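You operate a simulated robot arm through the tools that you are given. There is no shell and no other tool. Be economical: measure what you need, move in short steps, check, and stop when the job is done.

You are at the controls of a simulated two-armed robot. One attempt, no reset.

TASK
Jog carrier 2 to mark 2 and hold it there.
Fine: jog in Hand mode, no pushing; then set the mode switch back to Auto; the speed dial, clamps C and D and the pin stay.

The check looks at the end state, three seconds after you hand in, the way a careful person would. Anything else that was tipped, shoved, dropped, spilled or broken makes it a failure.

THE ROBOT
Two 7-joint arms with fingered hands on one trunk, on a base that drives. Base frame: it is fixed to the floor where the robot stands at the start and does not move with it; the origin is under the middle of the robot, x ahead of it, y to its left, z up. Units: m, rad, N and s.
The left shoulder is at the start at [0.07, 0.142, 1.339], the right one opposite. With the tool pointing down near the work surface each hand reaches from about 0.1 to 0.66 m from the robot's upright axis, wherever it stands, measured 20 degrees to its own side. Places, roughly: carrier stop lever [0.9, -0.3, 0.6]; carrier two [1.6, -1.2, 1.1]; clamp lever c [1.6, -2.4, 1.2]; clamp lever d [1.2, -1.2, 1.2]; line mode switch [0.6, 0, 1.3]; line speed dial [0.7, -0.1, 1.3]; swing pin [1.3, -1.6, 1]. Payload 3.6 kg a hand.
Tool frame (each hand has its own): the origin (TCP) lies between the finger pads and is the grasp point; the fingertips stand 0.025 m ahead of it; z points along the fingers, y is the line along which they close. The gripper opens to 0.088 m. The gripper's body begins 0.029 m behind the TCP. The gripper is a hand of 5 fingers: y runs from the thumb to the fingers, the wrist lies at [-0.013, -0.097, -0.162] in the tool frame, and closing takes about 1.5 s.
Orientation is that of the tool frame in the base frame, as a unit quaternion [w, x, y, z]. With the fingers straight down and the wrist toward the robot, the tool's x, y and z point along [0, 1, 0], [1, 0, 0] and [0, 0, -1] of the base frame.

THE INTERFACE
- The arms move only by the tool move_arm. It takes "left_increments", "right_increments" or both (then of equal length, played together; a hand with none holds still); each is a list of rows, each an object (a shift or turn left out is 0, a gripper value left out holds the last) with "dr": the turn, a rotation vector about the tool's x, y, z in units of 5 degrees (1.0 is 5 degrees), a list of three; "slide": the shift along the tool's x, y, z in units of 50 mm (1.0 is 50 mm), a list of three. In form: [{"dr": [ax, ay, az], "slide": [dx, dy, dz]}, ...]. A call has 1 to 10 rows; each row shifts and turns the commanded pose from where the row before left it, along the tool's axes as they then stand. "left_claw" and "right_claw" are, for a hand that has rows, the opening, from 0 (shut) to 1 (fully open), set as the call begins (left out, the last holds). A call with a number of a shift or a turn outside -1 to 1 is refused whole. Rows are played at 5 a second. More than 0.05 m and 0.15 rad between two rows, or a gripper value outside its range, and nothing of the call is played. Where a pose cannot be reached the arm comes as near as it can. A force on the tool above 40 N (or 10 N above the force at the start of the call, whichever is more), or a blocked arm, ends the call early, and 0.2 s more pass. The fingers move at their own pace (about 0.072 m/s each) and stop on an object; they squeeze with about 31 N. The grip force told is the motor's: it shows also when the fingers shut on nothing. Time passes only in rows, and 0.2 s behind the last, so rows that do not move let the fingers close. It gives the time, the measured TCP pose, the force on the tool (base axes), the opening and the grip force at its end, in the units of the frame above (readings bear some noise), with the torque about the TCP (base axes, N m) and any sound that the robot's microphone picked up, and new pictures: "views" is both (left out), scene, wrist or none (wrist: the cameras of the hands that moved).
- Cameras (640 x 400 px; columns grow to the right, rows downward): "scene" is now at [0.1406, -0.0067, 1.5835]; the picture's right is [-0.07, -1.00, 0.00], its down [-0.44, 0.03, -0.90] and it looks along [0.90, -0.06, -0.44] (base axes); focal length 260 px, centre (320, 200). "left" rides on the left gripper at [-0.059, -0.079, -0.105] in its tool frame; the picture's right is [-0.73, -0.32, 0.61], its down [0.62, -0.68, 0.38] and it looks along [0.29, 0.66, 0.70] (tool axes); focal length 234 px, centre (320, 200). "right" rides on the right gripper at [0.059, -0.079, -0.105] in its tool frame; the picture's right is [-0.73, 0.32, -0.61], its down [-0.62, -0.68, 0.38] and it looks along [-0.29, 0.66, 0.70] (tool axes); focal length 234 px, centre (320, 200). There is no depth. A picture from a camera that has moved, and an enlarged one, comes with that camera's place and axes in the base frame and with its lens.
- lift_body(by): slides the trunk up (or, below 0, down) by that many m; the arms and the scene camera ride with it, the base frame stays. It gives what a move gives, with no picture.
- steer(legs): drives the robot by 1 to 6 legs, each [ahead, left, turn to the left] in m, m and rad, along the robot's own axes; the way and the turn of a leg run together, so that a leg with both is an arc; at most 1.5 m and 3.142 rad a leg. The arms and the cameras ride along, it lands a little off, and it stops where it bumps. It gives what a move gives, and a new picture of the scene camera.
- finger_targets(index, middle, ring, little, thumb_bend, thumb_turn, hand): sets how far each is bent, from 0 (flat) to 1 (curled in); at 0.3 the hand is open as for a grip, at 0.7 the pads meet at the TCP. One left out holds its place. A second passes; each finger stops where it meets its share of the squeeze, and holds until it gets a number again. A gripper value or a shape takes the hand back. It gives what a move gives, with no picture; readings hold the bend of each and the force on index, middle, ring, little, thumb and palm. thumb_turn goes from beside the hand (0) to across from the fingers (1), as for a grip.
- set_grasp(shape, hand): the hand has 5 fingers and takes this shape, open, in about a second: jaw (thumb against the fingers, like two jaws); tri (thumb and two fingers); tip (a fingertip pinch); poke (one finger out to press); point (the index stretched); flat (the hand flat); cup (the hand cupped); fist (a fist). The gripper value then closes the fingers along that shape, each until it touches; the sizes above hold for jaw. It gives what a move gives, with no picture.
- pan_tilt(pan, tilt): turns the head with the scene camera to pan (to the left, within 1.501 rad either way) and tilt (down, from -0.506 to 1.204), counted from straight ahead of the robot. It gives what a move gives, and a new picture of the scene camera.
- zoom(camera, box): a new picture of the part [left, top, right, bottom] of that camera's present view, enlarged. No time passes.
- close_job(): hands the job in; it is judged then, once.

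Go step by step. Nothing tells you exact positions but the pictures and the camera data: compare them with the known pose of the tool, close in by small moves and look again before you grip or let go. The budget is 120 turns and 260 pictures, counting those below and the enlarged ones. Unless the task says otherwise, let go and move clear before handing in, and close with one line.

The tools are called after "Emit:" as a command line: name --argument value ..., lists and objects as JSON in quotes. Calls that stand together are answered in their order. move_arm: Moves the arms, as the interface text tells. Its arguments: {"type":"object","properties":{"left_increments":{"type":"array","items":{"type":"object","properties":{"dr":{"type":"array","items":{"type":"number"}},"slide":{"type":"array","items":{"type":"number"}}}}},"left_claw":{"type":"number"},"right_increments":{"type":"array","items":{"type":"object","properties":{"dr":{"type":"array","items":{"type":"number"}},"slide":{"type":"array","items":{"type":"number"}}}}},"right_claw":{"type":"number"},"views":{"type":"string","enum":["both","scene","wrist","none"]}},"required":[]} The other tools are called the same way: lift_body (by) slides the trunk up or down; set_grasp (shape, hand) gives the hand a shape; finger_targets (index, middle, ring, little, thumb_bend, thumb_turn, hand) moves the fingers one by one; steer (legs) drives the base; pan_tilt (pan, tilt) turns the head that bears the scene camera; zoom (camera, box) takes an enlarged picture of a part of a camera's view; close_job () hands the job in.

At the start:

```text
time: 0.0
left_tcp_pos: [0.549, 0.1229, 1.469]
left_orientation: [0.0, 0.707, 0.707, 0.001]
left_wrist_force: [-0.3, 0.2, 0.0]
left_moment: [0.02, -0.02, -0.03]
left_opening: 0.0877
left_finger_force: 0.0
left_shape: jaw
left_bend: [0.3, 0.3, 0.3, 0.3, 0.3, 0.98]
left_finger forces: [0.0, 0.0, 0.1, 0.0, 0.0, 0.0]
right_tcp_pos: [0.5026, -0.2419, 1.4973]
right_orientation: [-0.001, 0.707, 0.707, -0.001]
right_wrist_force: [-0.5, -0.4, 0.1]
right_moment: [0.0, 0.01, 0.02]
right_opening: 0.0876
right_finger_force: 0.1
right_shape: jaw
right_bend: [0.3, 0.3, 0.3, 0.3, 0.3, 0.98]
right_finger forces: [0.0, 0.1, 0.0, 0.0, 0.1, 0.0]
trunk travel left (down, up): [-0.875, 0.065]
robot x, y, heading: [-0.0019, -0.0002, -0.003]
head pan, tilt: [-0.068, 0.454]
```

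scene: 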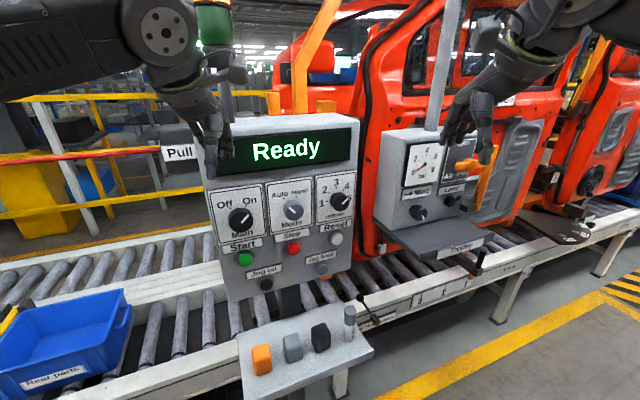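
right: 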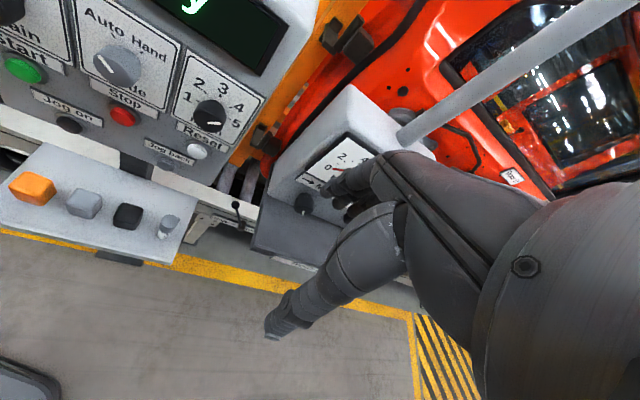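
left: 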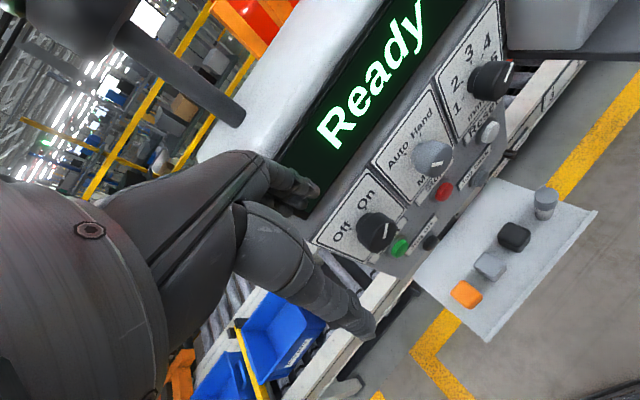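

The panel ahead shows Ready with Main, Mode (Auto/Hand), speed dial, Start/Stop/Reset, Jog on / Jog back. I'll look closer at the panel and around.

Emit:
zoom --camera "scene" --box '[190, 110, 390, 300]'

Emit:
zoom --camera "scene" --box '[360, 100, 640, 300]'

Emit:
pan_tilt --pan -0.7 --tilt 0.35

```text
2.11 times, centred on (290, 205) of scene
camera zoom: at [0.1406, -0.0067, 1.5835], right [-0.07, -1.0, 0.0], down [-0.44, 0.03, -0.9], along [0.9, -0.06, -0.44], focal length 548 px, centre (383, 190)
```

zoom: 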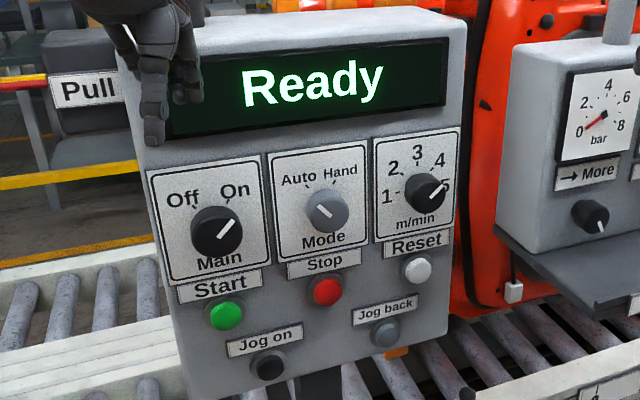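

```text
2.00 times, centred on (500, 200) of scene
camera zoom: at [0.1406, -0.0067, 1.5835], right [-0.07, -1.0, 0.0], down [-0.44, 0.03, -0.9], along [0.9, -0.06, -0.44], focal length 521 px, centre (-40, 200)
```

zoom: 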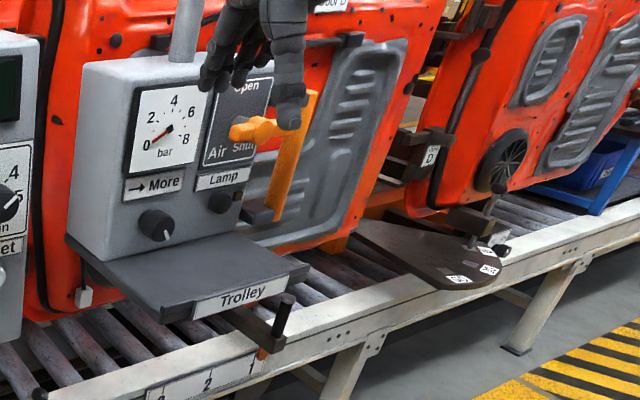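

```text
time: 1.0
left_tcp_pos: [0.5484, 0.1227, 1.4697]
left_orientation: [0.0, 0.707, 0.707, 0.001]
left_wrist_force: [-0.1, -0.5, -0.3]
left_moment: [0.03, -0.01, 0.02]
left_opening: 0.0875
left_finger_force: 0.0
left_shape: jaw
left_bend: [0.3, 0.3, 0.3, 0.3, 0.3, 0.98]
left_finger forces: [0.1, 0.0, 0.0, 0.0, 0.1, 0.0]
right_tcp_pos: [0.5031, -0.2421, 1.4974]
right_orientation: [0.0, 0.707, 0.707, 0.001]
right_wrist_force: [0.0, 0.9, 0.0]
right_moment: [0.01, 0.02, -0.03]
right_opening: 0.0877
right_finger_force: 0.0
right_shape: jaw
right_bend: [0.3, 0.3, 0.3, 0.3, 0.3, 0.98]
right_finger forces: [0.0, 0.1, 0.0, 0.0, 0.0, 0.1]
trunk travel left (down, up): [-0.875, 0.065]
robot x, y, heading: [-0.0023, 0.0005, 0.002]
head pan, tilt: [-0.7, 0.351]
camera scene: at [0.1202, -0.0603, 1.5931], right [-0.64, -0.77, 0.0], down [-0.26, 0.22, -0.94], along [0.72, -0.6, -0.34], focal length 260 px, centre (320, 200)
```

scene: 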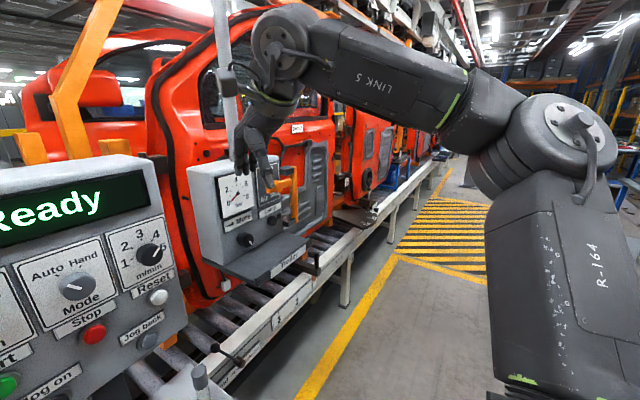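

I'll inspect the rail marks and the carriers in detail.

Emit:
zoom --camera "scene" --box '[180, 230, 340, 390]'

Emit:
zoom --camera "scene" --box '[270, 110, 450, 250]'

Emit:
pan_tilt --pan -0.5 --tilt 0.75

```text
2.50 times, centred on (260, 310) of scene
camera zoom: at [0.1202, -0.0603, 1.5931], right [-0.64, -0.77, 0.0], down [-0.26, 0.22, -0.94], along [0.72, -0.6, -0.34], focal length 651 px, centre (470, -75)
```

zoom: 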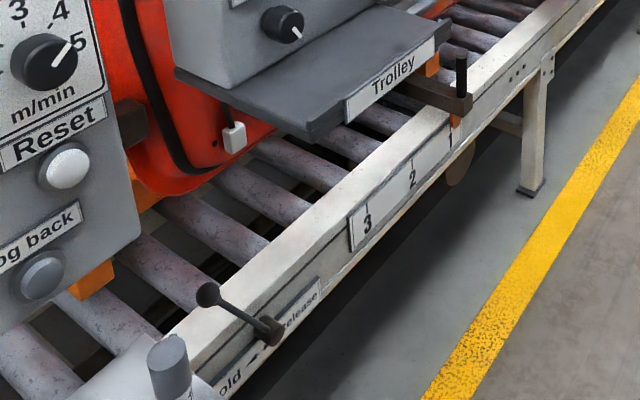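

```text
2.86 times, centred on (360, 180) of scene
camera zoom: at [0.1202, -0.0603, 1.5931], right [-0.64, -0.77, 0.0], down [-0.26, 0.22, -0.94], along [0.72, -0.6, -0.34], focal length 744 px, centre (206, 257)
```

zoom: 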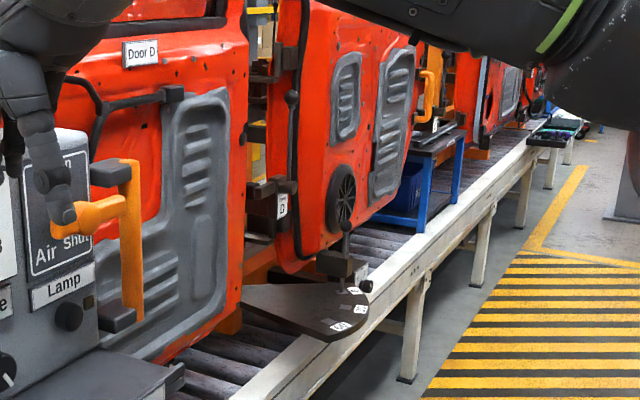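

```text
time: 1.9
left_tcp_pos: [0.549, 0.124, 1.4683]
left_orientation: [0.0, 0.707, 0.707, 0.0]
left_wrist_force: [0.3, 0.5, 0.3]
left_moment: [0.02, -0.02, 0.01]
left_opening: 0.0876
left_finger_force: 0.1
left_shape: jaw
left_bend: [0.3, 0.3, 0.3, 0.3, 0.3, 0.98]
left_finger forces: [0.1, 0.0, 0.0, 0.0, 0.0, 0.0]
right_tcp_pos: [0.5025, -0.2416, 1.4993]
right_orientation: [0.001, 0.707, 0.707, 0.0]
right_wrist_force: [-0.2, 0.1, 0.5]
right_moment: [0.03, 0.02, -0.02]
right_opening: 0.0872
right_finger_force: 0.0
right_shape: jaw
right_bend: [0.3, 0.3, 0.3, 0.3, 0.3, 0.98]
right_finger forces: [0.1, 0.1, 0.1, 0.0, 0.0, 0.1]
trunk travel left (down, up): [-0.875, 0.065]
robot x, y, heading: [0.0036, 0.0031, 0.0]
head pan, tilt: [-0.499, 0.75]
camera scene: at [0.1217, -0.0401, 1.5575], right [-0.48, -0.88, 0.0], down [-0.6, 0.33, -0.73], along [0.64, -0.35, -0.68], focal length 260 px, centre (320, 200)
```

scene: 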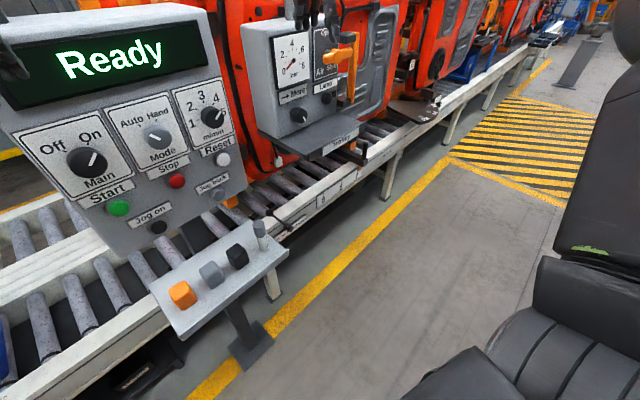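

Emit:
zoom --camera "scene" --box '[290, 110, 410, 220]'

Emit:
zoom --camera "scene" --box '[220, 180, 330, 260]'

Emit:
zoom --camera "scene" --box '[140, 220, 300, 350]'

```text
3.64 times, centred on (350, 165) of scene
camera zoom: at [0.1217, -0.0401, 1.5575], right [-0.48, -0.88, 0.0], down [-0.6, 0.33, -0.73], along [0.64, -0.35, -0.68], focal length 946 px, centre (211, 327)
```

zoom: 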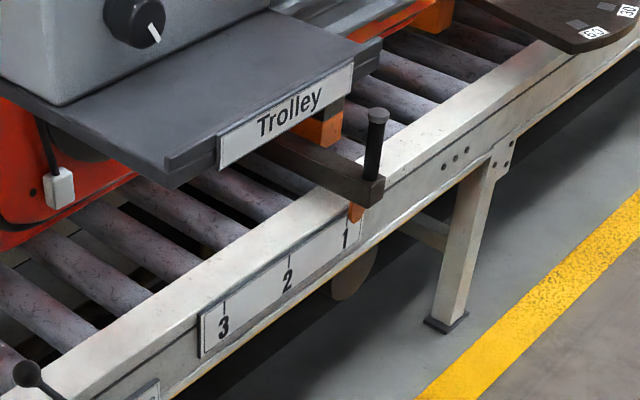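

```text
5.00 times, centred on (275, 220) of scene
camera zoom: at [0.1217, -0.0401, 1.5575], right [-0.48, -0.88, 0.0], down [-0.6, 0.33, -0.73], along [0.64, -0.35, -0.68], focal length 1301 px, centre (545, 100)
```

zoom: 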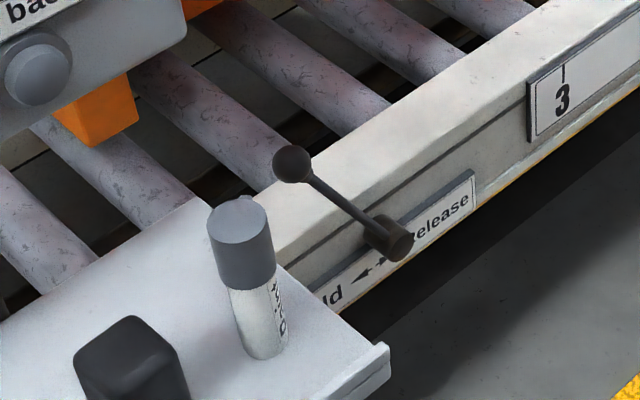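

```text
3.08 times, centred on (220, 285) of scene
camera zoom: at [0.1217, -0.0401, 1.5575], right [-0.48, -0.88, 0.0], down [-0.6, 0.33, -0.73], along [0.64, -0.35, -0.68], focal length 801 px, centre (628, -62)
```

zoom: 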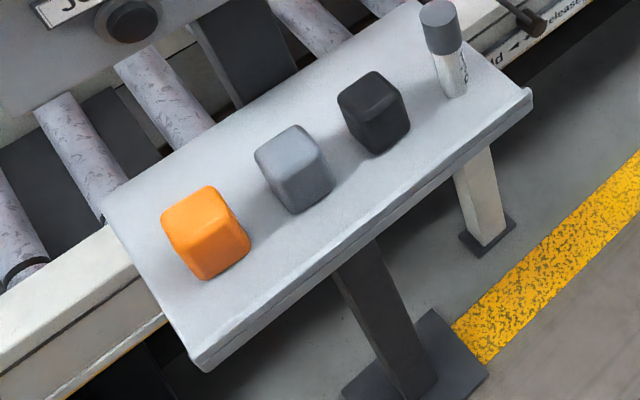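

The panel face is vertical and turned about 18°; the mode knob is near [0.645, 0.016, 1.311], and the jog buttons sit near z 1.11. I'll check the stop lever through the right wrist camera, and pick a pinch shape for the knob.

Emit:
zoom --camera "right" --box '[180, 160, 300, 270]'

Emit:
zoom --camera "right" --box '[40, 10, 280, 180]'

Emit:
set_grasp --shape "tri" --hand "right"

Emit:
pan_tilt --pan -0.1 --tilt 0.5

```text
3.64 times, centred on (240, 215) of right
camera zoom: at [0.4243, -0.183, 1.6034], right [0.32, -0.73, 0.61], down [-0.68, -0.62, -0.38], along [0.66, -0.29, -0.7], focal length 852 px, centre (611, 146)
```

zoom: 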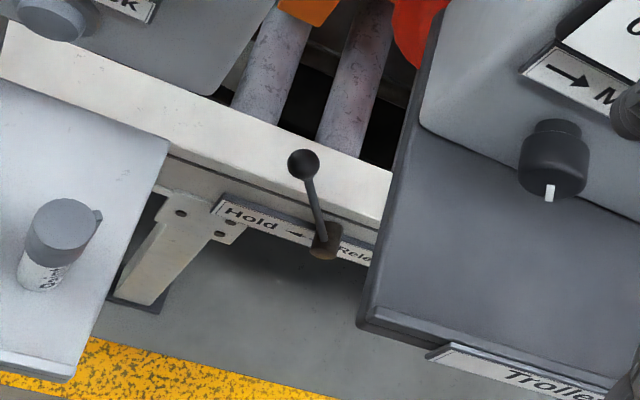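

```text
2.35 times, centred on (160, 95) of right
camera zoom: at [0.4243, -0.183, 1.6034], right [0.32, -0.73, 0.61], down [-0.68, -0.62, -0.38], along [0.66, -0.29, -0.7], focal length 551 px, centre (696, 447)
```

zoom: 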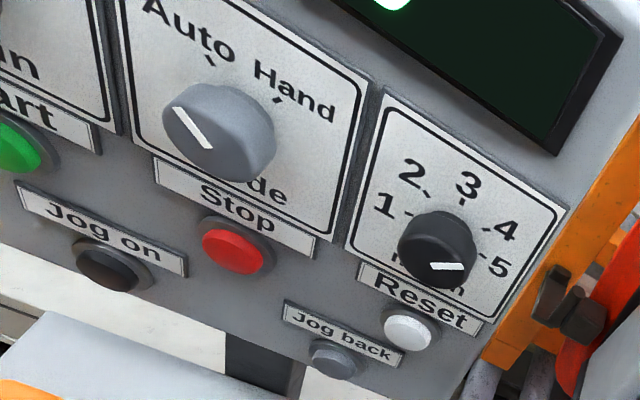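

```text
time: 2.8
left_tcp_pos: [0.5485, 0.1235, 1.4675]
left_orientation: [0.0, 0.707, 0.707, 0.0]
left_wrist_force: [0.0, -0.1, 0.1]
left_moment: [0.01, -0.03, 0.0]
left_opening: 0.0877
left_finger_force: 0.0
left_shape: jaw
left_bend: [0.3, 0.3, 0.3, 0.3, 0.3, 0.98]
left_finger forces: [0.1, 0.0, 0.0, 0.1, 0.0, 0.0]
right_tcp_pos: [0.5031, -0.2417, 1.4971]
right_orientation: [-0.001, 0.707, 0.707, 0.001]
right_wrist_force: [0.8, -0.4, 0.1]
right_moment: [0.02, -0.02, -0.01]
right_opening: 0.0877
right_finger_force: 0.0
right_shape: tri
right_bend: [0.3, 0.3, 0.99, 0.99, 0.3, 0.98]
right_finger forces: [0.1, 0.0, 0.1, 0.0, 0.0, 0.1]
trunk travel left (down, up): [-0.875, 0.065]
robot x, y, heading: [0.0003, 0.0013, -0.0]
head pan, tilt: [-0.499, 0.75]
```

```text
time: 3.7
left_tcp_pos: [0.5484, 0.1243, 1.4686]
left_orientation: [0.0, 0.707, 0.707, 0.0]
left_wrist_force: [0.9, -0.2, 0.0]
left_moment: [0.0, 0.0, -0.02]
left_opening: 0.0876
left_finger_force: 0.2
left_shape: jaw
left_bend: [0.3, 0.3, 0.3, 0.3, 0.3, 0.98]
left_finger forces: [0.0, 0.1, 0.0, 0.0, 0.0, 0.0]
right_tcp_pos: [0.5035, -0.2413, 1.4977]
right_orientation: [0.0, 0.707, 0.707, 0.001]
right_wrist_force: [-1.0, -0.5, 0.0]
right_moment: [0.0, 0.01, 0.02]
right_opening: 0.0878
right_finger_force: 0.1
right_shape: tri
right_bend: [0.3, 0.3, 0.99, 0.99, 0.3, 0.98]
right_finger forces: [0.1, 0.0, 0.0, 0.0, 0.0, 0.1]
trunk travel left (down, up): [-0.875, 0.065]
robot x, y, heading: [0.0007, 0.0, -0.001]
head pan, tilt: [-0.099, 0.499]
camera scene: at [0.1394, -0.0095, 1.5794], right [-0.1, -0.99, 0.0], down [-0.48, 0.05, -0.88], along [0.87, -0.09, -0.48], focal length 260 px, centre (320, 200)
```

scene: 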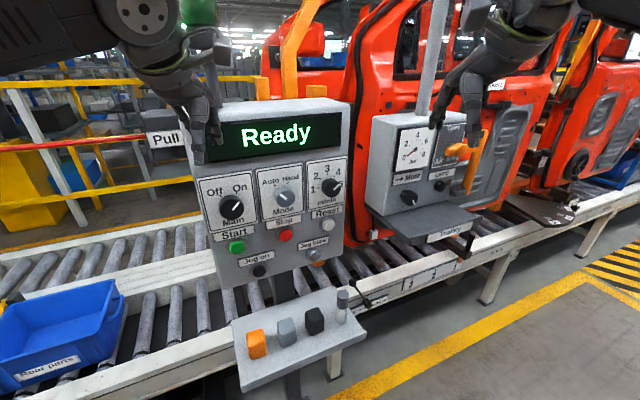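

The lever appears to lean to the Hold side now. First I'll turn the right hand so it faces the panel.

Emit:
move_arm --right_increments '[{"dr": [0, 0, -0.9]}, {"dr": [0, 0, -0.9]}, {"dr": [0, 0, -0.9]}, {"dr": [0, 0, -0.9]}, {"dr": [-1, 0, 0]}, {"dr": [-1, 0, 0]}, {"dr": [-1, 0, 0]}, {"dr": [-1, 0, 0]}, {"dr": [-1, 0, 0]}, {"dr": [-1, 0, 0]}]' --views "none"

Emit:
move_arm --right_increments '[{"dr": [-1, 0, 0]}, {"dr": [-1, 0, 0]}, {"dr": [-1, 0, 0]}, {"dr": [-1, 0, 0]}, {"dr": [-1, 0, 0]}, {"dr": [-1, 0, 0]}, {"dr": [-1, 0, 0]}, {"dr": [-1, 0, 0]}, {"dr": [-1, 0, 0]}, {"dr": [-1, 0, 0]}]'

```text
time: 5.9
left_tcp_pos: [0.5487, 0.1227, 1.4688]
left_orientation: [0.0, 0.707, 0.707, 0.001]
left_wrist_force: [0.1, 1.1, -0.1]
left_moment: [-0.02, 0.0, 0.02]
left_opening: 0.0875
left_finger_force: 0.2
left_shape: jaw
left_bend: [0.3, 0.3, 0.3, 0.3, 0.3, 0.98]
left_finger forces: [0.1, 0.1, 0.1, 0.0, 0.0, 0.0]
right_tcp_pos: [0.5023, -0.2413, 1.4977]
right_orientation: [0.152, 0.568, 0.781, 0.211]
right_wrist_force: [-0.7, 0.4, 0.6]
right_moment: [-0.01, 0.0, -0.02]
right_opening: 0.0876
right_finger_force: 0.0
right_shape: tri
right_bend: [0.3, 0.3, 0.99, 0.99, 0.3, 0.98]
right_finger forces: [0.0, 0.1, 0.0, 0.1, 0.0, 0.0]
trunk travel left (down, up): [-0.875, 0.065]
robot x, y, heading: [-0.0006, -0.0035, -0.001]
head pan, tilt: [-0.099, 0.499]
```

```text
time: 8.1
left_tcp_pos: [0.5518, 0.1245, 1.4679]
left_orientation: [-0.001, 0.707, 0.707, 0.0]
left_wrist_force: [0.1, 0.0, -0.5]
left_moment: [0.03, 0.03, -0.01]
left_opening: 0.0878
left_finger_force: 0.1
left_shape: jaw
left_bend: [0.3, 0.3, 0.3, 0.3, 0.3, 0.98]
left_finger forces: [0.0, 0.0, 0.0, 0.0, 0.0, 0.1]
right_tcp_pos: [0.5045, -0.243, 1.4967]
right_orientation: [0.378, 0.45, 0.619, 0.521]
right_wrist_force: [0.4, -0.3, 0.1]
right_moment: [0.02, 0.01, 0.03]
right_opening: 0.0879
right_finger_force: 0.0
right_shape: tri
right_bend: [0.3, 0.3, 0.99, 0.99, 0.3, 0.98]
right_finger forces: [0.0, 0.0, 0.0, 0.1, 0.0, 0.1]
trunk travel left (down, up): [-0.875, 0.065]
robot x, y, heading: [0.0051, 0.0034, 0.002]
head pan, tilt: [-0.099, 0.499]
camera scene: at [0.1417, -0.0095, 1.5792], right [-0.1, -0.99, 0.0], down [-0.48, 0.05, -0.88], along [0.87, -0.09, -0.48], focal length 260 px, centre (320, 200)
camera right: at [0.3758, -0.222, 1.4382], right [-0.29, -0.86, 0.42], down [0.44, -0.51, -0.74], along [0.85, -0.03, 0.53], focal length 234 px, centre (320, 200)
```

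scene: 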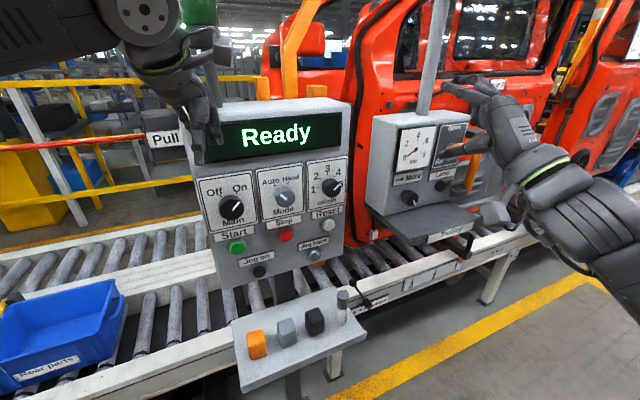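
right: 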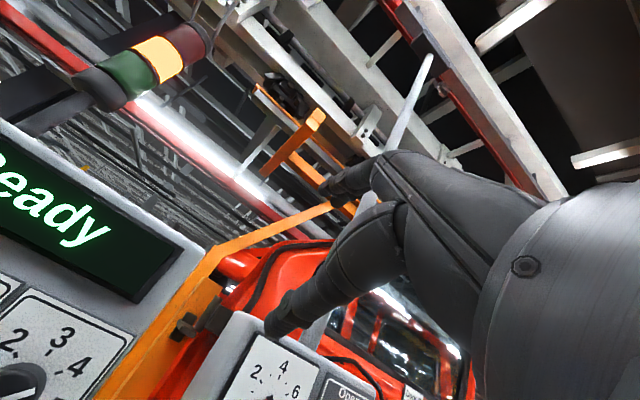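

Emit:
move_arm --right_increments '[{"dr": [-1, 0, 0]}, {"dr": [-1, 0, 0]}, {"slide": [0, -0.95, 0]}, {"slide": [0, -0.95, 0]}, {"slide": [0.3, -0.95, 0]}, {"slide": [0.6, -0.87, 0.0]}, {"slide": [0.8, 0, 0]}, {"slide": [0.8, 0, 0.4]}, {"slide": [0.8, 0, 0.5]}, {"slide": [0.72, 0, 0.5]}]'

```text
refused: row 6 steps farther than a row can; nothing moved
```

Emit:
move_arm --right_increments '[{"dr": [-1, 0, 0]}, {"dr": [-1, 0, 0]}, {"slide": [0, -0.95, 0]}, {"slide": [0, -0.95, 0]}, {"slide": [0.2, -0.95, 0]}, {"slide": [0.6, -0.75, 0.0]}, {"slide": [0.8, 0, 0]}, {"slide": [0.8, 0, 0.4]}, {"slide": [0.8, 0, 0.5]}, {"slide": [0.8, -0.1, 0.5]}]'

```text
time: 10.3
left_tcp_pos: [0.5495, 0.1242, 1.4681]
left_orientation: [0.0, 0.707, 0.707, 0.0]
left_wrist_force: [0.9, -0.1, 0.0]
left_moment: [-0.01, 0.03, 0.0]
left_opening: 0.0877
left_finger_force: 0.1
left_shape: jaw
left_bend: [0.3, 0.3, 0.3, 0.3, 0.3, 0.98]
left_finger forces: [0.0, 0.0, 0.1, 0.0, 0.0, 0.0]
right_tcp_pos: [0.5143, -0.1636, 1.3333]
right_orientation: [0.411, 0.412, 0.576, 0.575]
right_wrist_force: [0.2, 0.3, -0.4]
right_moment: [0.01, 0.0, 0.02]
right_opening: 0.0879
right_finger_force: 0.0
right_shape: tri
right_bend: [0.3, 0.3, 0.99, 0.99, 0.3, 0.98]
right_finger forces: [0.0, 0.0, 0.0, 0.1, 0.0, 0.1]
right hand out of reach, approached as far as the arm can: row 7, 8, 9, 10
trunk travel left (down, up): [-0.875, 0.065]
robot x, y, heading: [0.0022, -0.0034, -0.002]
head pan, tilt: [-0.099, 0.499]
camera scene: at [0.1396, -0.0087, 1.5794], right [-0.1, -1.0, 0.0], down [-0.48, 0.05, -0.88], along [0.87, -0.09, -0.48], focal length 260 px, centre (320, 200)
camera right: at [0.3962, -0.1432, 1.2561], right [-0.34, -0.88, 0.32], down [0.56, -0.47, -0.68], along [0.75, -0.05, 0.66], focal length 234 px, centre (320, 200)
```

scene: 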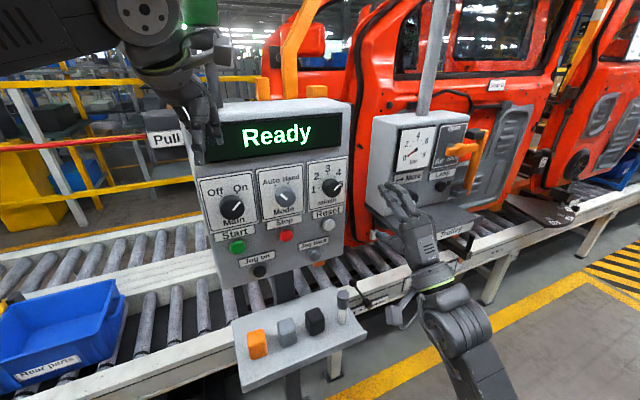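
right: 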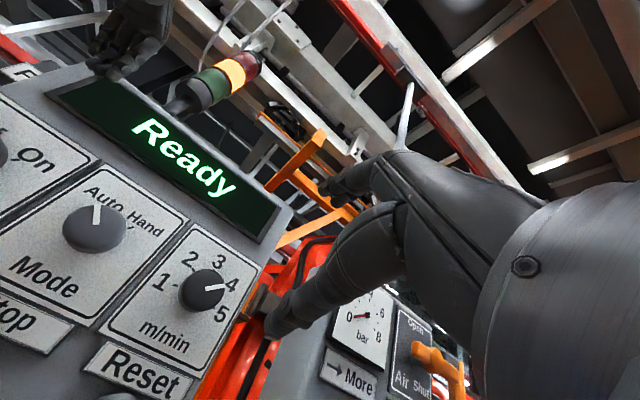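

The right arm is cramped across the body. I'll pull the hand back, then turn the base to face the panel squarely.

Emit:
move_arm --right_increments '[{"slide": [-0.6, 0, -0.8]}, {"slide": [-0.6, 0, -0.8]}, {"slide": [-0.6, 0, -0.8]}, {"slide": [-0.9, 0, 0]}, {"slide": [-0.9, 0, 0]}]' --views "none"

Emit:
steer --legs '[[-0.08, -0.02, 0], [0, 0, 0.314]]'

```text
time: 11.5
left_tcp_pos: [0.5504, 0.1214, 1.4675]
left_orientation: [0.0, 0.707, 0.707, 0.001]
left_wrist_force: [-1.2, 0.0, -0.1]
left_moment: [0.03, -0.01, 0.01]
left_opening: 0.0878
left_finger_force: 0.0
left_shape: jaw
left_bend: [0.3, 0.3, 0.3, 0.3, 0.3, 0.98]
left_finger forces: [0.0, 0.0, 0.0, 0.0, 0.0, 0.0]
right_tcp_pos: [0.4567, -0.3773, 1.3295]
right_orientation: [0.416, 0.417, 0.571, 0.572]
right_wrist_force: [-0.3, -0.3, -0.3]
right_moment: [0.0, 0.02, 0.02]
right_opening: 0.0879
right_finger_force: 0.1
right_shape: tri
right_bend: [0.3, 0.3, 0.99, 0.99, 0.3, 0.98]
right_finger forces: [0.0, 0.0, 0.1, 0.0, 0.0, 0.1]
trunk travel left (down, up): [-0.875, 0.065]
robot x, y, heading: [0.0003, 0.0003, -0.004]
head pan, tilt: [-0.099, 0.499]
```

```text
time: 13.5
left_tcp_pos: [0.4032, 0.2687, 1.4676]
left_orientation: [0.0, 0.587, 0.81, 0.0]
left_wrist_force: [-0.4, 0.5, -0.5]
left_moment: [0.02, -0.02, -0.02]
left_opening: 0.088
left_finger_force: 0.1
left_shape: jaw
left_bend: [0.3, 0.3, 0.3, 0.3, 0.3, 0.98]
left_finger forces: [0.0, 0.0, 0.0, 0.1, 0.0, 0.0]
right_tcp_pos: [0.4706, -0.2335, 1.3297]
right_orientation: [0.32, 0.319, 0.63, 0.632]
right_wrist_force: [0.0, 0.4, -0.3]
right_moment: [0.0, -0.01, -0.02]
right_opening: 0.0879
right_finger_force: 0.0
right_shape: tri
right_bend: [0.3, 0.3, 0.99, 0.99, 0.3, 0.98]
right_finger forces: [0.0, 0.0, 0.0, 0.0, 0.1, 0.1]
trunk travel left (down, up): [-0.875, 0.065]
robot x, y, heading: [-0.0819, -0.0194, 0.321]
head pan, tilt: [-0.099, 0.499]
camera scene: at [0.0553, 0.0141, 1.5794], right [0.22, -0.98, 0.0], down [-0.47, -0.1, -0.88], along [0.86, 0.19, -0.48], focal length 260 px, centre (320, 200)
```

scene: 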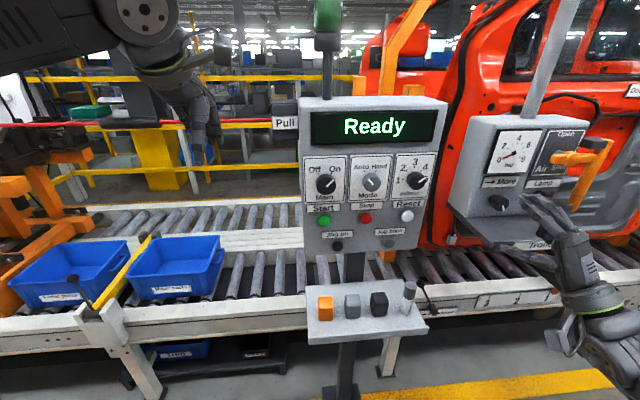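

Emit:
move_arm --right_increments '[{"dr": [0, -0.92, 0]}, {"dr": [0, -0.92, 0]}, {"dr": [0, -0.92, 0]}, {"dr": [0, -0.92, 0]}, {"slide": [0.9, -0.1, 0.3]}, {"slide": [0.9, -0.1, 0.3]}, {"slide": [0.9, -0.1, 0.3]}, {"slide": [0.9, -0.1, 0.3]}, {"slide": [0, 0, 0.6]}, {"slide": [0, 0, 0.6]}]'

```text
time: 15.7
left_tcp_pos: [0.4047, 0.2691, 1.4686]
left_orientation: [0.0, 0.586, 0.81, 0.0]
left_wrist_force: [0.2, -0.9, -0.6]
left_moment: [0.02, 0.03, 0.01]
left_opening: 0.0876
left_finger_force: 0.0
left_shape: jaw
left_bend: [0.3, 0.3, 0.3, 0.3, 0.3, 0.98]
left_finger forces: [0.1, 0.0, 0.1, 0.0, 0.1, 0.0]
right_tcp_pos: [0.5314, -0.1569, 1.3218]
right_orientation: [0.414, 0.415, 0.573, 0.573]
right_wrist_force: [0.4, -0.4, -0.4]
right_moment: [0.04, 0.01, 0.01]
right_opening: 0.0874
right_finger_force: 0.1
right_shape: tri
right_bend: [0.3, 0.3, 0.99, 0.99, 0.3, 0.98]
right_finger forces: [0.0, 0.1, 0.0, 0.1, 0.1, 0.0]
right hand out of reach, approached as far as the arm can: row 6, 7, 8, 9, 10
trunk travel left (down, up): [-0.875, 0.065]
robot x, y, heading: [-0.0796, -0.0229, 0.322]
head pan, tilt: [-0.099, 0.499]
camera scene: at [0.0571, 0.0147, 1.5792], right [0.22, -0.98, 0.0], down [-0.47, -0.1, -0.88], along [0.86, 0.19, -0.48], focal length 260 px, centre (320, 200)
camera right: at [0.4135, -0.1342, 1.2451], right [-0.35, -0.88, 0.32], down [0.56, -0.47, -0.68], along [0.75, -0.06, 0.66], focal length 234 px, centre (320, 200)
```

scene: 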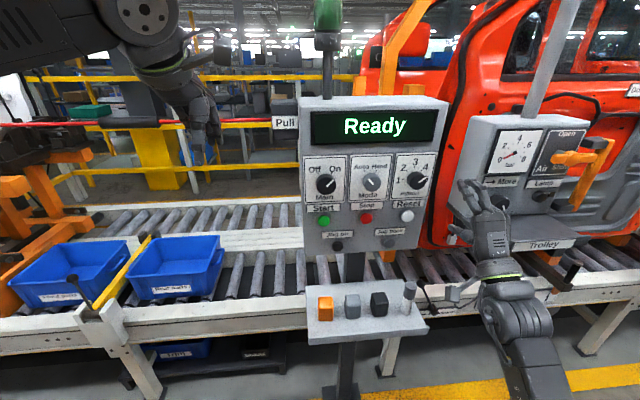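
right: 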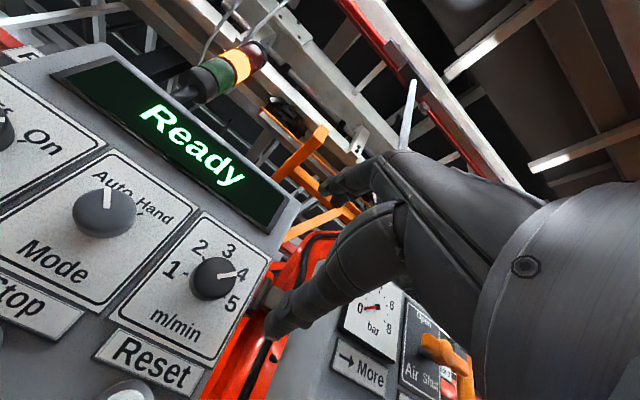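

The hand cannot come further inward; I'll take back the overshoot and strafe the base left so the panel lies in front of the right arm.

Emit:
move_arm --right_increments '[{"slide": [-0.9, 0, -0.4]}, {"slide": [-0.9, 0, -0.4]}, {"slide": [-0.8, 0, -0.4]}]' --views "none"

Emit:
steer --legs '[[0, 0.2, 0]]'

```text
time: 16.5
left_tcp_pos: [0.4026, 0.2687, 1.469]
left_orientation: [0.001, 0.586, 0.81, 0.001]
left_wrist_force: [0.3, 0.2, 0.7]
left_moment: [-0.01, -0.02, 0.0]
left_opening: 0.0877
left_finger_force: 0.0
left_shape: jaw
left_bend: [0.3, 0.3, 0.3, 0.3, 0.3, 0.98]
left_finger forces: [0.0, 0.1, 0.0, 0.0, 0.1, 0.1]
right_tcp_pos: [0.51, -0.2958, 1.3252]
right_orientation: [0.417, 0.417, 0.571, 0.572]
right_wrist_force: [-0.1, -0.6, -0.9]
right_moment: [-0.01, 0.0, 0.0]
right_opening: 0.088
right_finger_force: 0.1
right_shape: tri
right_bend: [0.3, 0.3, 0.99, 0.99, 0.3, 0.98]
right_finger forces: [0.0, 0.0, 0.1, 0.1, 0.0, 0.0]
trunk travel left (down, up): [-0.875, 0.065]
robot x, y, heading: [-0.0825, -0.0164, 0.316]
head pan, tilt: [-0.099, 0.499]
```

```text
time: 18.1
left_tcp_pos: [0.3408, 0.4567, 1.468]
left_orientation: [-0.002, 0.587, 0.81, 0.001]
left_wrist_force: [0.1, -0.8, 1.0]
left_moment: [0.02, 0.0, 0.0]
left_opening: 0.0876
left_finger_force: 0.1
left_shape: jaw
left_bend: [0.3, 0.3, 0.3, 0.3, 0.3, 0.98]
left_finger forces: [0.0, 0.1, 0.1, 0.1, 0.1, 0.0]
right_tcp_pos: [0.449, -0.1083, 1.3227]
right_orientation: [0.416, 0.418, 0.57, 0.572]
right_wrist_force: [-0.6, -1.0, 0.5]
right_moment: [0.03, 0.03, 0.01]
right_opening: 0.0878
right_finger_force: 0.1
right_shape: tri
right_bend: [0.3, 0.3, 0.99, 0.99, 0.3, 0.98]
right_finger forces: [0.0, 0.0, 0.0, 0.0, 0.0, 0.0]
trunk travel left (down, up): [-0.875, 0.065]
robot x, y, heading: [-0.1449, 0.1721, 0.315]
head pan, tilt: [-0.099, 0.499]
camera scene: at [-0.006, 0.2021, 1.5793], right [0.21, -0.98, 0.0], down [-0.47, -0.1, -0.88], along [0.86, 0.19, -0.48], focal length 260 px, centre (320, 200)
```

scene: 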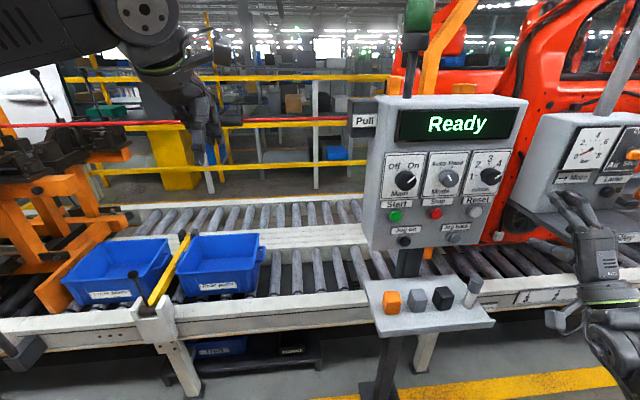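

Emit:
move_arm --right_increments '[{"slide": [0.6, -0.1, 0.4]}, {"slide": [0.5, -0.1, 0.5]}, {"slide": [0.0, 0, 0.5]}]'

```text
time: 18.9
left_tcp_pos: [0.3411, 0.4605, 1.469]
left_orientation: [0.0, 0.587, 0.81, 0.0]
left_wrist_force: [-0.3, 0.2, 0.0]
left_moment: [0.0, 0.01, 0.0]
left_opening: 0.0875
left_finger_force: 0.0
left_shape: jaw
left_bend: [0.3, 0.3, 0.3, 0.3, 0.3, 0.98]
left_finger forces: [0.0, 0.0, 0.0, 0.1, 0.0, 0.1]
right_tcp_pos: [0.4989, -0.0324, 1.3142]
right_orientation: [0.417, 0.416, 0.571, 0.572]
right_wrist_force: [0.2, 0.5, 0.3]
right_moment: [0.02, -0.01, -0.01]
right_opening: 0.0881
right_finger_force: 0.1
right_shape: tri
right_bend: [0.3, 0.3, 0.99, 0.99, 0.3, 0.98]
right_finger forces: [0.0, 0.0, 0.0, 0.0, 0.0, 0.0]
trunk travel left (down, up): [-0.875, 0.065]
robot x, y, heading: [-0.145, 0.1712, 0.321]
head pan, tilt: [-0.099, 0.499]
camera scene: at [-0.0069, 0.2069, 1.5793], right [0.22, -0.98, 0.0], down [-0.47, -0.1, -0.88], along [0.86, 0.19, -0.48], focal length 260 px, centre (320, 200)
camera right: at [0.3805, -0.0085, 1.2369], right [-0.36, -0.88, 0.32], down [0.56, -0.48, -0.68], along [0.75, -0.06, 0.66], focal length 234 px, centre (320, 200)
```

scene: 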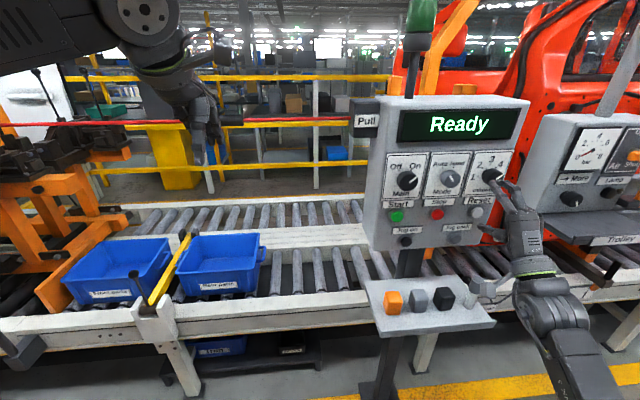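
right: 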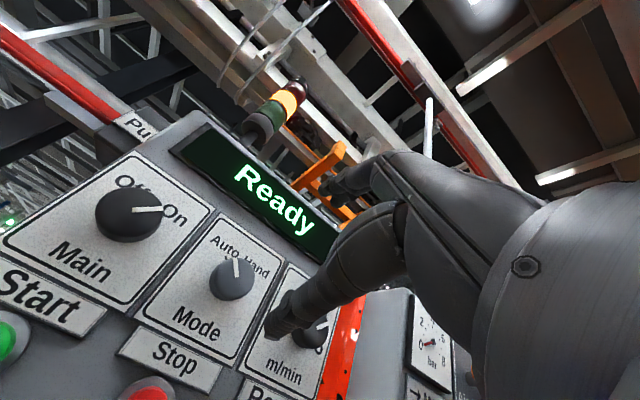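

The knob lies on the hand's axis about 0.15 m ahead. I'll pre-roll the hand about −45° so the turn is symmetric.

Emit:
move_arm --right_increments '[{"dr": [0, 0, -1]}, {"dr": [0, 0, -1]}, {"dr": [0, 0, -1]}, {"dr": [0, 0, -1]}, {"dr": [0, 0, -1]}, {"dr": [0, 0, -1]}, {"dr": [0, 0, -1]}, {"dr": [0, 0, -1]}, {"dr": [0, 0, -1]}]'

```text
time: 20.9
left_tcp_pos: [0.3391, 0.4592, 1.4695]
left_orientation: [0.001, 0.587, 0.81, 0.001]
left_wrist_force: [0.2, 0.3, 0.7]
left_moment: [0.04, -0.01, 0.03]
left_opening: 0.0876
left_finger_force: 0.0
left_shape: jaw
left_bend: [0.3, 0.3, 0.3, 0.3, 0.3, 0.98]
left_finger forces: [0.0, 0.1, 0.0, 0.1, 0.1, 0.0]
right_tcp_pos: [0.499, -0.0437, 1.3305]
right_orientation: [0.601, 0.166, 0.689, 0.369]
right_wrist_force: [0.2, 0.2, 0.6]
right_moment: [0.02, 0.01, -0.01]
right_opening: 0.0878
right_finger_force: 0.1
right_shape: tri
right_bend: [0.3, 0.3, 0.99, 0.99, 0.3, 0.98]
right_finger forces: [0.0, 0.0, 0.0, 0.0, 0.1, 0.1]
right hand out of reach, approached as far as the arm can: row 8, 9
trunk travel left (down, up): [-0.875, 0.065]
robot x, y, heading: [-0.143, 0.1747, 0.316]
head pan, tilt: [-0.099, 0.499]
camera scene: at [-0.0078, 0.206, 1.5794], right [0.22, -0.98, 0.0], down [-0.47, -0.1, -0.88], along [0.86, 0.19, -0.48], focal length 260 px, centre (320, 200)
camera right: at [0.4035, -0.0899, 1.234], right [-0.49, -0.46, 0.74], down [0.65, -0.76, -0.04], along [0.59, 0.46, 0.67], focal length 234 px, centre (320, 200)
```

scene: 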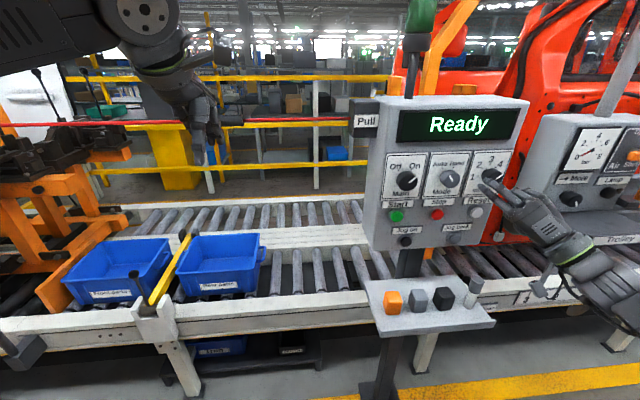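
right: 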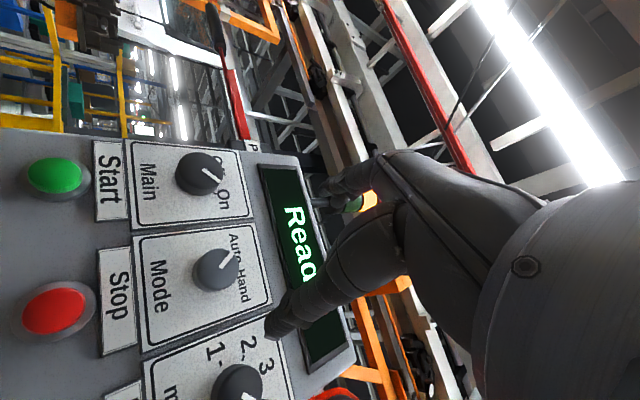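

Emit:
move_arm --right_increments '[{"dr": [0, 0, 1]}, {"dr": [0, 0, 1]}, {"dr": [0, 0, 1]}, {"dr": [0, 0, 1]}, {"slide": [0, 0, 0.7]}, {"slide": [0, 0, 0.7]}]'

```text
time: 22.3
left_tcp_pos: [0.3433, 0.4603, 1.4683]
left_orientation: [0.0, 0.587, 0.809, -0.001]
left_wrist_force: [-0.3, -0.5, -0.5]
left_moment: [0.01, 0.0, 0.0]
left_opening: 0.0877
left_finger_force: 0.1
left_shape: jaw
left_bend: [0.3, 0.3, 0.3, 0.3, 0.3, 0.98]
left_finger forces: [0.0, 0.0, 0.1, 0.1, 0.0, 0.1]
right_tcp_pos: [0.5684, -0.022, 1.3279]
right_orientation: [0.53, 0.284, 0.648, 0.467]
right_wrist_force: [0.0, 0.2, -0.1]
right_moment: [0.03, -0.02, -0.03]
right_opening: 0.0879
right_finger_force: 0.2
right_shape: tri
right_bend: [0.3, 0.3, 0.99, 0.99, 0.3, 0.98]
right_finger forces: [0.1, 0.0, 0.0, 0.1, 0.0, 0.0]
trunk travel left (down, up): [-0.875, 0.065]
robot x, y, heading: [-0.1413, 0.172, 0.318]
head pan, tilt: [-0.099, 0.499]
camera scene: at [-0.005, 0.2073, 1.5791], right [0.21, -0.98, 0.0], down [-0.47, -0.1, -0.88], along [0.86, 0.19, -0.48], focal length 260 px, centre (320, 200)
camera right: at [0.4623, -0.0354, 1.233], right [-0.42, -0.68, 0.6], down [0.62, -0.7, -0.35], along [0.66, 0.23, 0.72], focal length 234 px, centre (320, 200)
```

scene: 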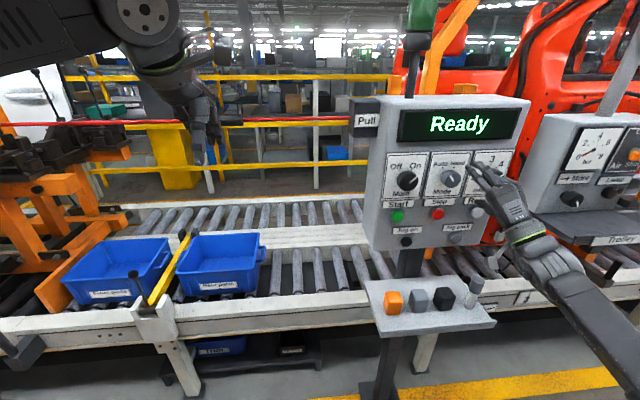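
right: 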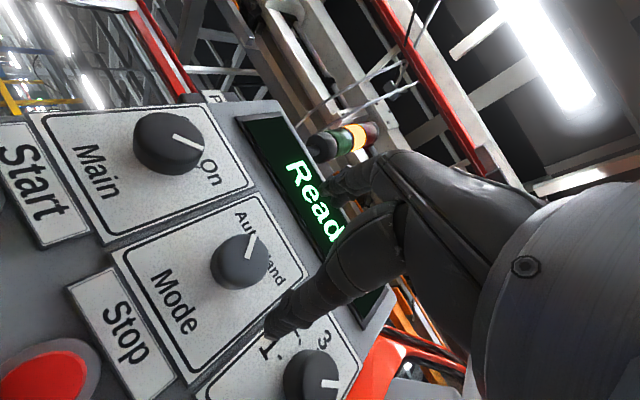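

Emit:
move_arm --right_increments '[{"slide": [0.38, -0.16, 0]}, {"slide": [0, 0, 0.5]}, {"slide": [0, 0, 0.5]}]'

Emit:
zoom --camera "scene" --box '[370, 120, 550, 250]'

```text
time: 23.1
left_tcp_pos: [0.3417, 0.4604, 1.4675]
left_orientation: [0.0, 0.587, 0.81, 0.0]
left_wrist_force: [-0.1, 0.0, 0.1]
left_moment: [0.0, -0.03, -0.01]
left_opening: 0.0875
left_finger_force: 0.0
left_shape: jaw
left_bend: [0.3, 0.3, 0.3, 0.3, 0.3, 0.98]
left_finger forces: [0.0, 0.0, 0.0, 0.0, 0.0, 0.0]
right_tcp_pos: [0.6105, 0.0061, 1.313]
right_orientation: [0.531, 0.284, 0.648, 0.467]
right_wrist_force: [0.4, -1.1, 0.1]
right_moment: [0.01, -0.02, 0.01]
right_opening: 0.0877
right_finger_force: 0.1
right_shape: tri
right_bend: [0.3, 0.3, 0.99, 0.99, 0.3, 0.98]
right_finger forces: [0.1, 0.0, 0.0, 0.0, 0.1, 0.1]
trunk travel left (down, up): [-0.875, 0.065]
robot x, y, heading: [-0.1414, 0.173, 0.315]
head pan, tilt: [-0.099, 0.499]
camera scene: at [-0.0061, 0.207, 1.5792], right [0.22, -0.98, 0.0], down [-0.47, -0.1, -0.88], along [0.86, 0.19, -0.48], focal length 260 px, centre (320, 200)
camera right: at [0.5053, -0.0064, 1.2181], right [-0.42, -0.68, 0.6], down [0.62, -0.7, -0.35], along [0.66, 0.23, 0.72], focal length 234 px, centre (320, 200)
```

scene: 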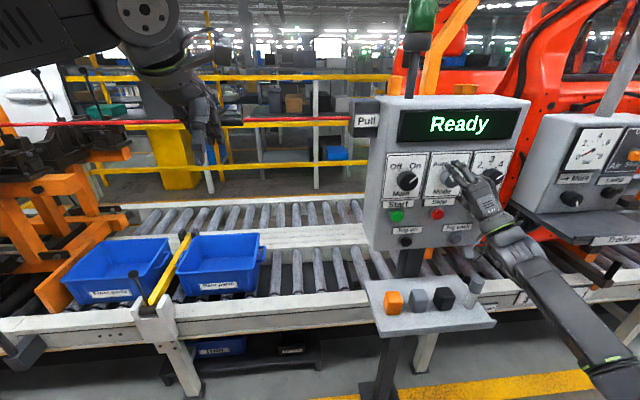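
right: 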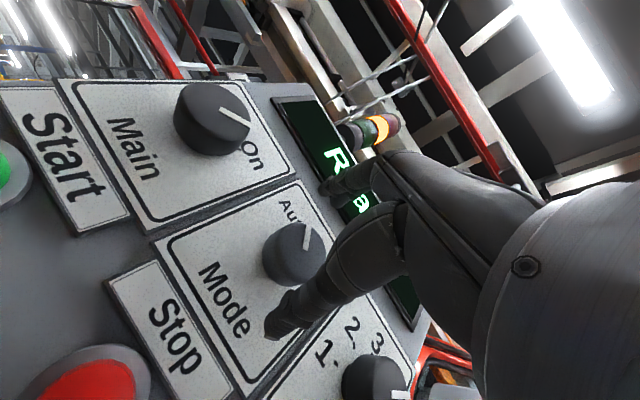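

```text
3.08 times, centred on (460, 185) of scene
camera zoom: at [-0.0061, 0.207, 1.5792], right [0.22, -0.98, 0.0], down [-0.47, -0.1, -0.88], along [0.86, 0.19, -0.48], focal length 801 px, centre (-111, 246)
```

zoom: 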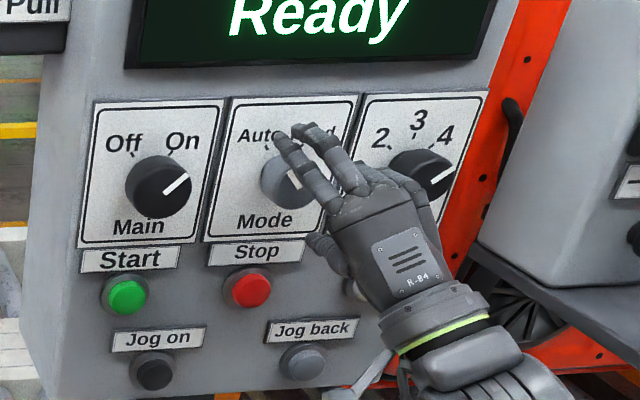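

Emit:
move_arm --right_increments '[{"slide": [0, 0, 0.4]}, {"slide": [0, 0, 0.2]}, {"slide": [0, 0, 0.15]}]'

Emit:
zoom --camera "scene" --box '[370, 120, 550, 250]'

```text
time: 23.9
left_tcp_pos: [0.3398, 0.4596, 1.4679]
left_orientation: [0.0, 0.587, 0.81, 0.0]
left_wrist_force: [-0.3, 0.3, -0.2]
left_moment: [0.0, 0.01, 0.0]
left_opening: 0.0879
left_finger_force: 0.0
left_shape: jaw
left_bend: [0.3, 0.3, 0.3, 0.3, 0.3, 0.98]
left_finger forces: [0.1, 0.0, 0.0, 0.0, 0.0, 0.0]
right_tcp_pos: [0.6446, 0.0182, 1.3149]
right_orientation: [0.532, 0.284, 0.647, 0.467]
right_wrist_force: [-0.1, 0.5, 0.1]
right_moment: [-0.02, -0.01, 0.02]
right_opening: 0.0878
right_finger_force: 0.1
right_shape: tri
right_bend: [0.3, 0.3, 0.99, 0.99, 0.3, 0.98]
right_finger forces: [0.1, 0.0, 0.1, 0.0, 0.0, 0.0]
trunk travel left (down, up): [-0.875, 0.065]
robot x, y, heading: [-0.1425, 0.172, 0.316]
head pan, tilt: [-0.099, 0.499]
camera scene: at [-0.0081, 0.2061, 1.5795], right [0.22, -0.98, 0.0], down [-0.47, -0.1, -0.88], along [0.86, 0.19, -0.48], focal length 260 px, centre (320, 200)
camera right: at [0.5387, 0.0047, 1.2201], right [-0.42, -0.68, 0.6], down [0.62, -0.7, -0.35], along [0.66, 0.23, 0.72], focal length 234 px, centre (320, 200)
```

scene: 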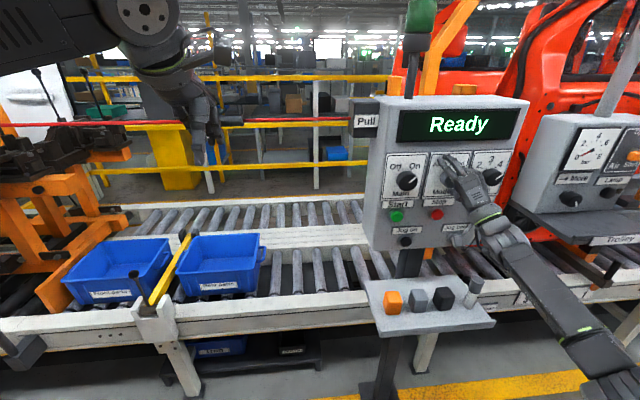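
right: 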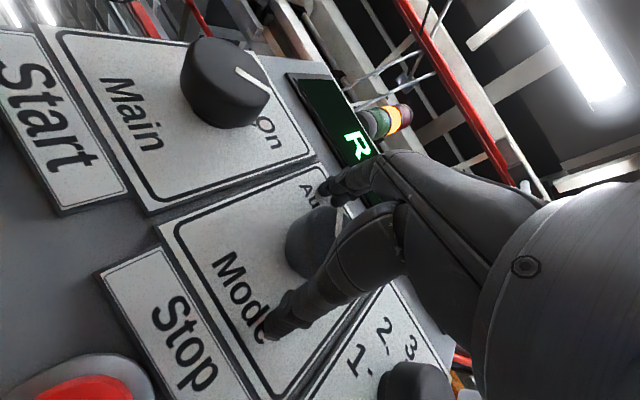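

```text
3.08 times, centred on (460, 185) of scene
camera zoom: at [-0.0081, 0.2061, 1.5795], right [0.22, -0.98, 0.0], down [-0.47, -0.1, -0.88], along [0.86, 0.19, -0.48], focal length 801 px, centre (-111, 246)
```

zoom: 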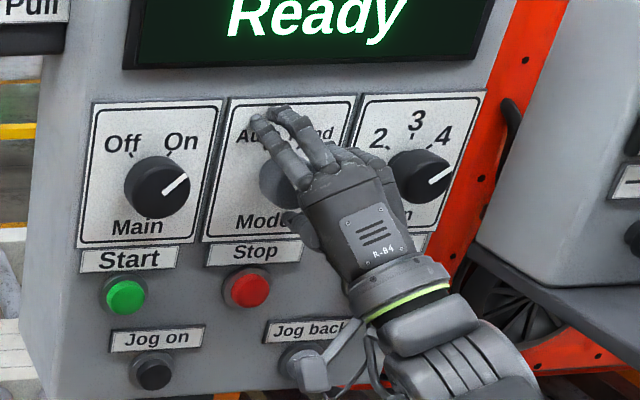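

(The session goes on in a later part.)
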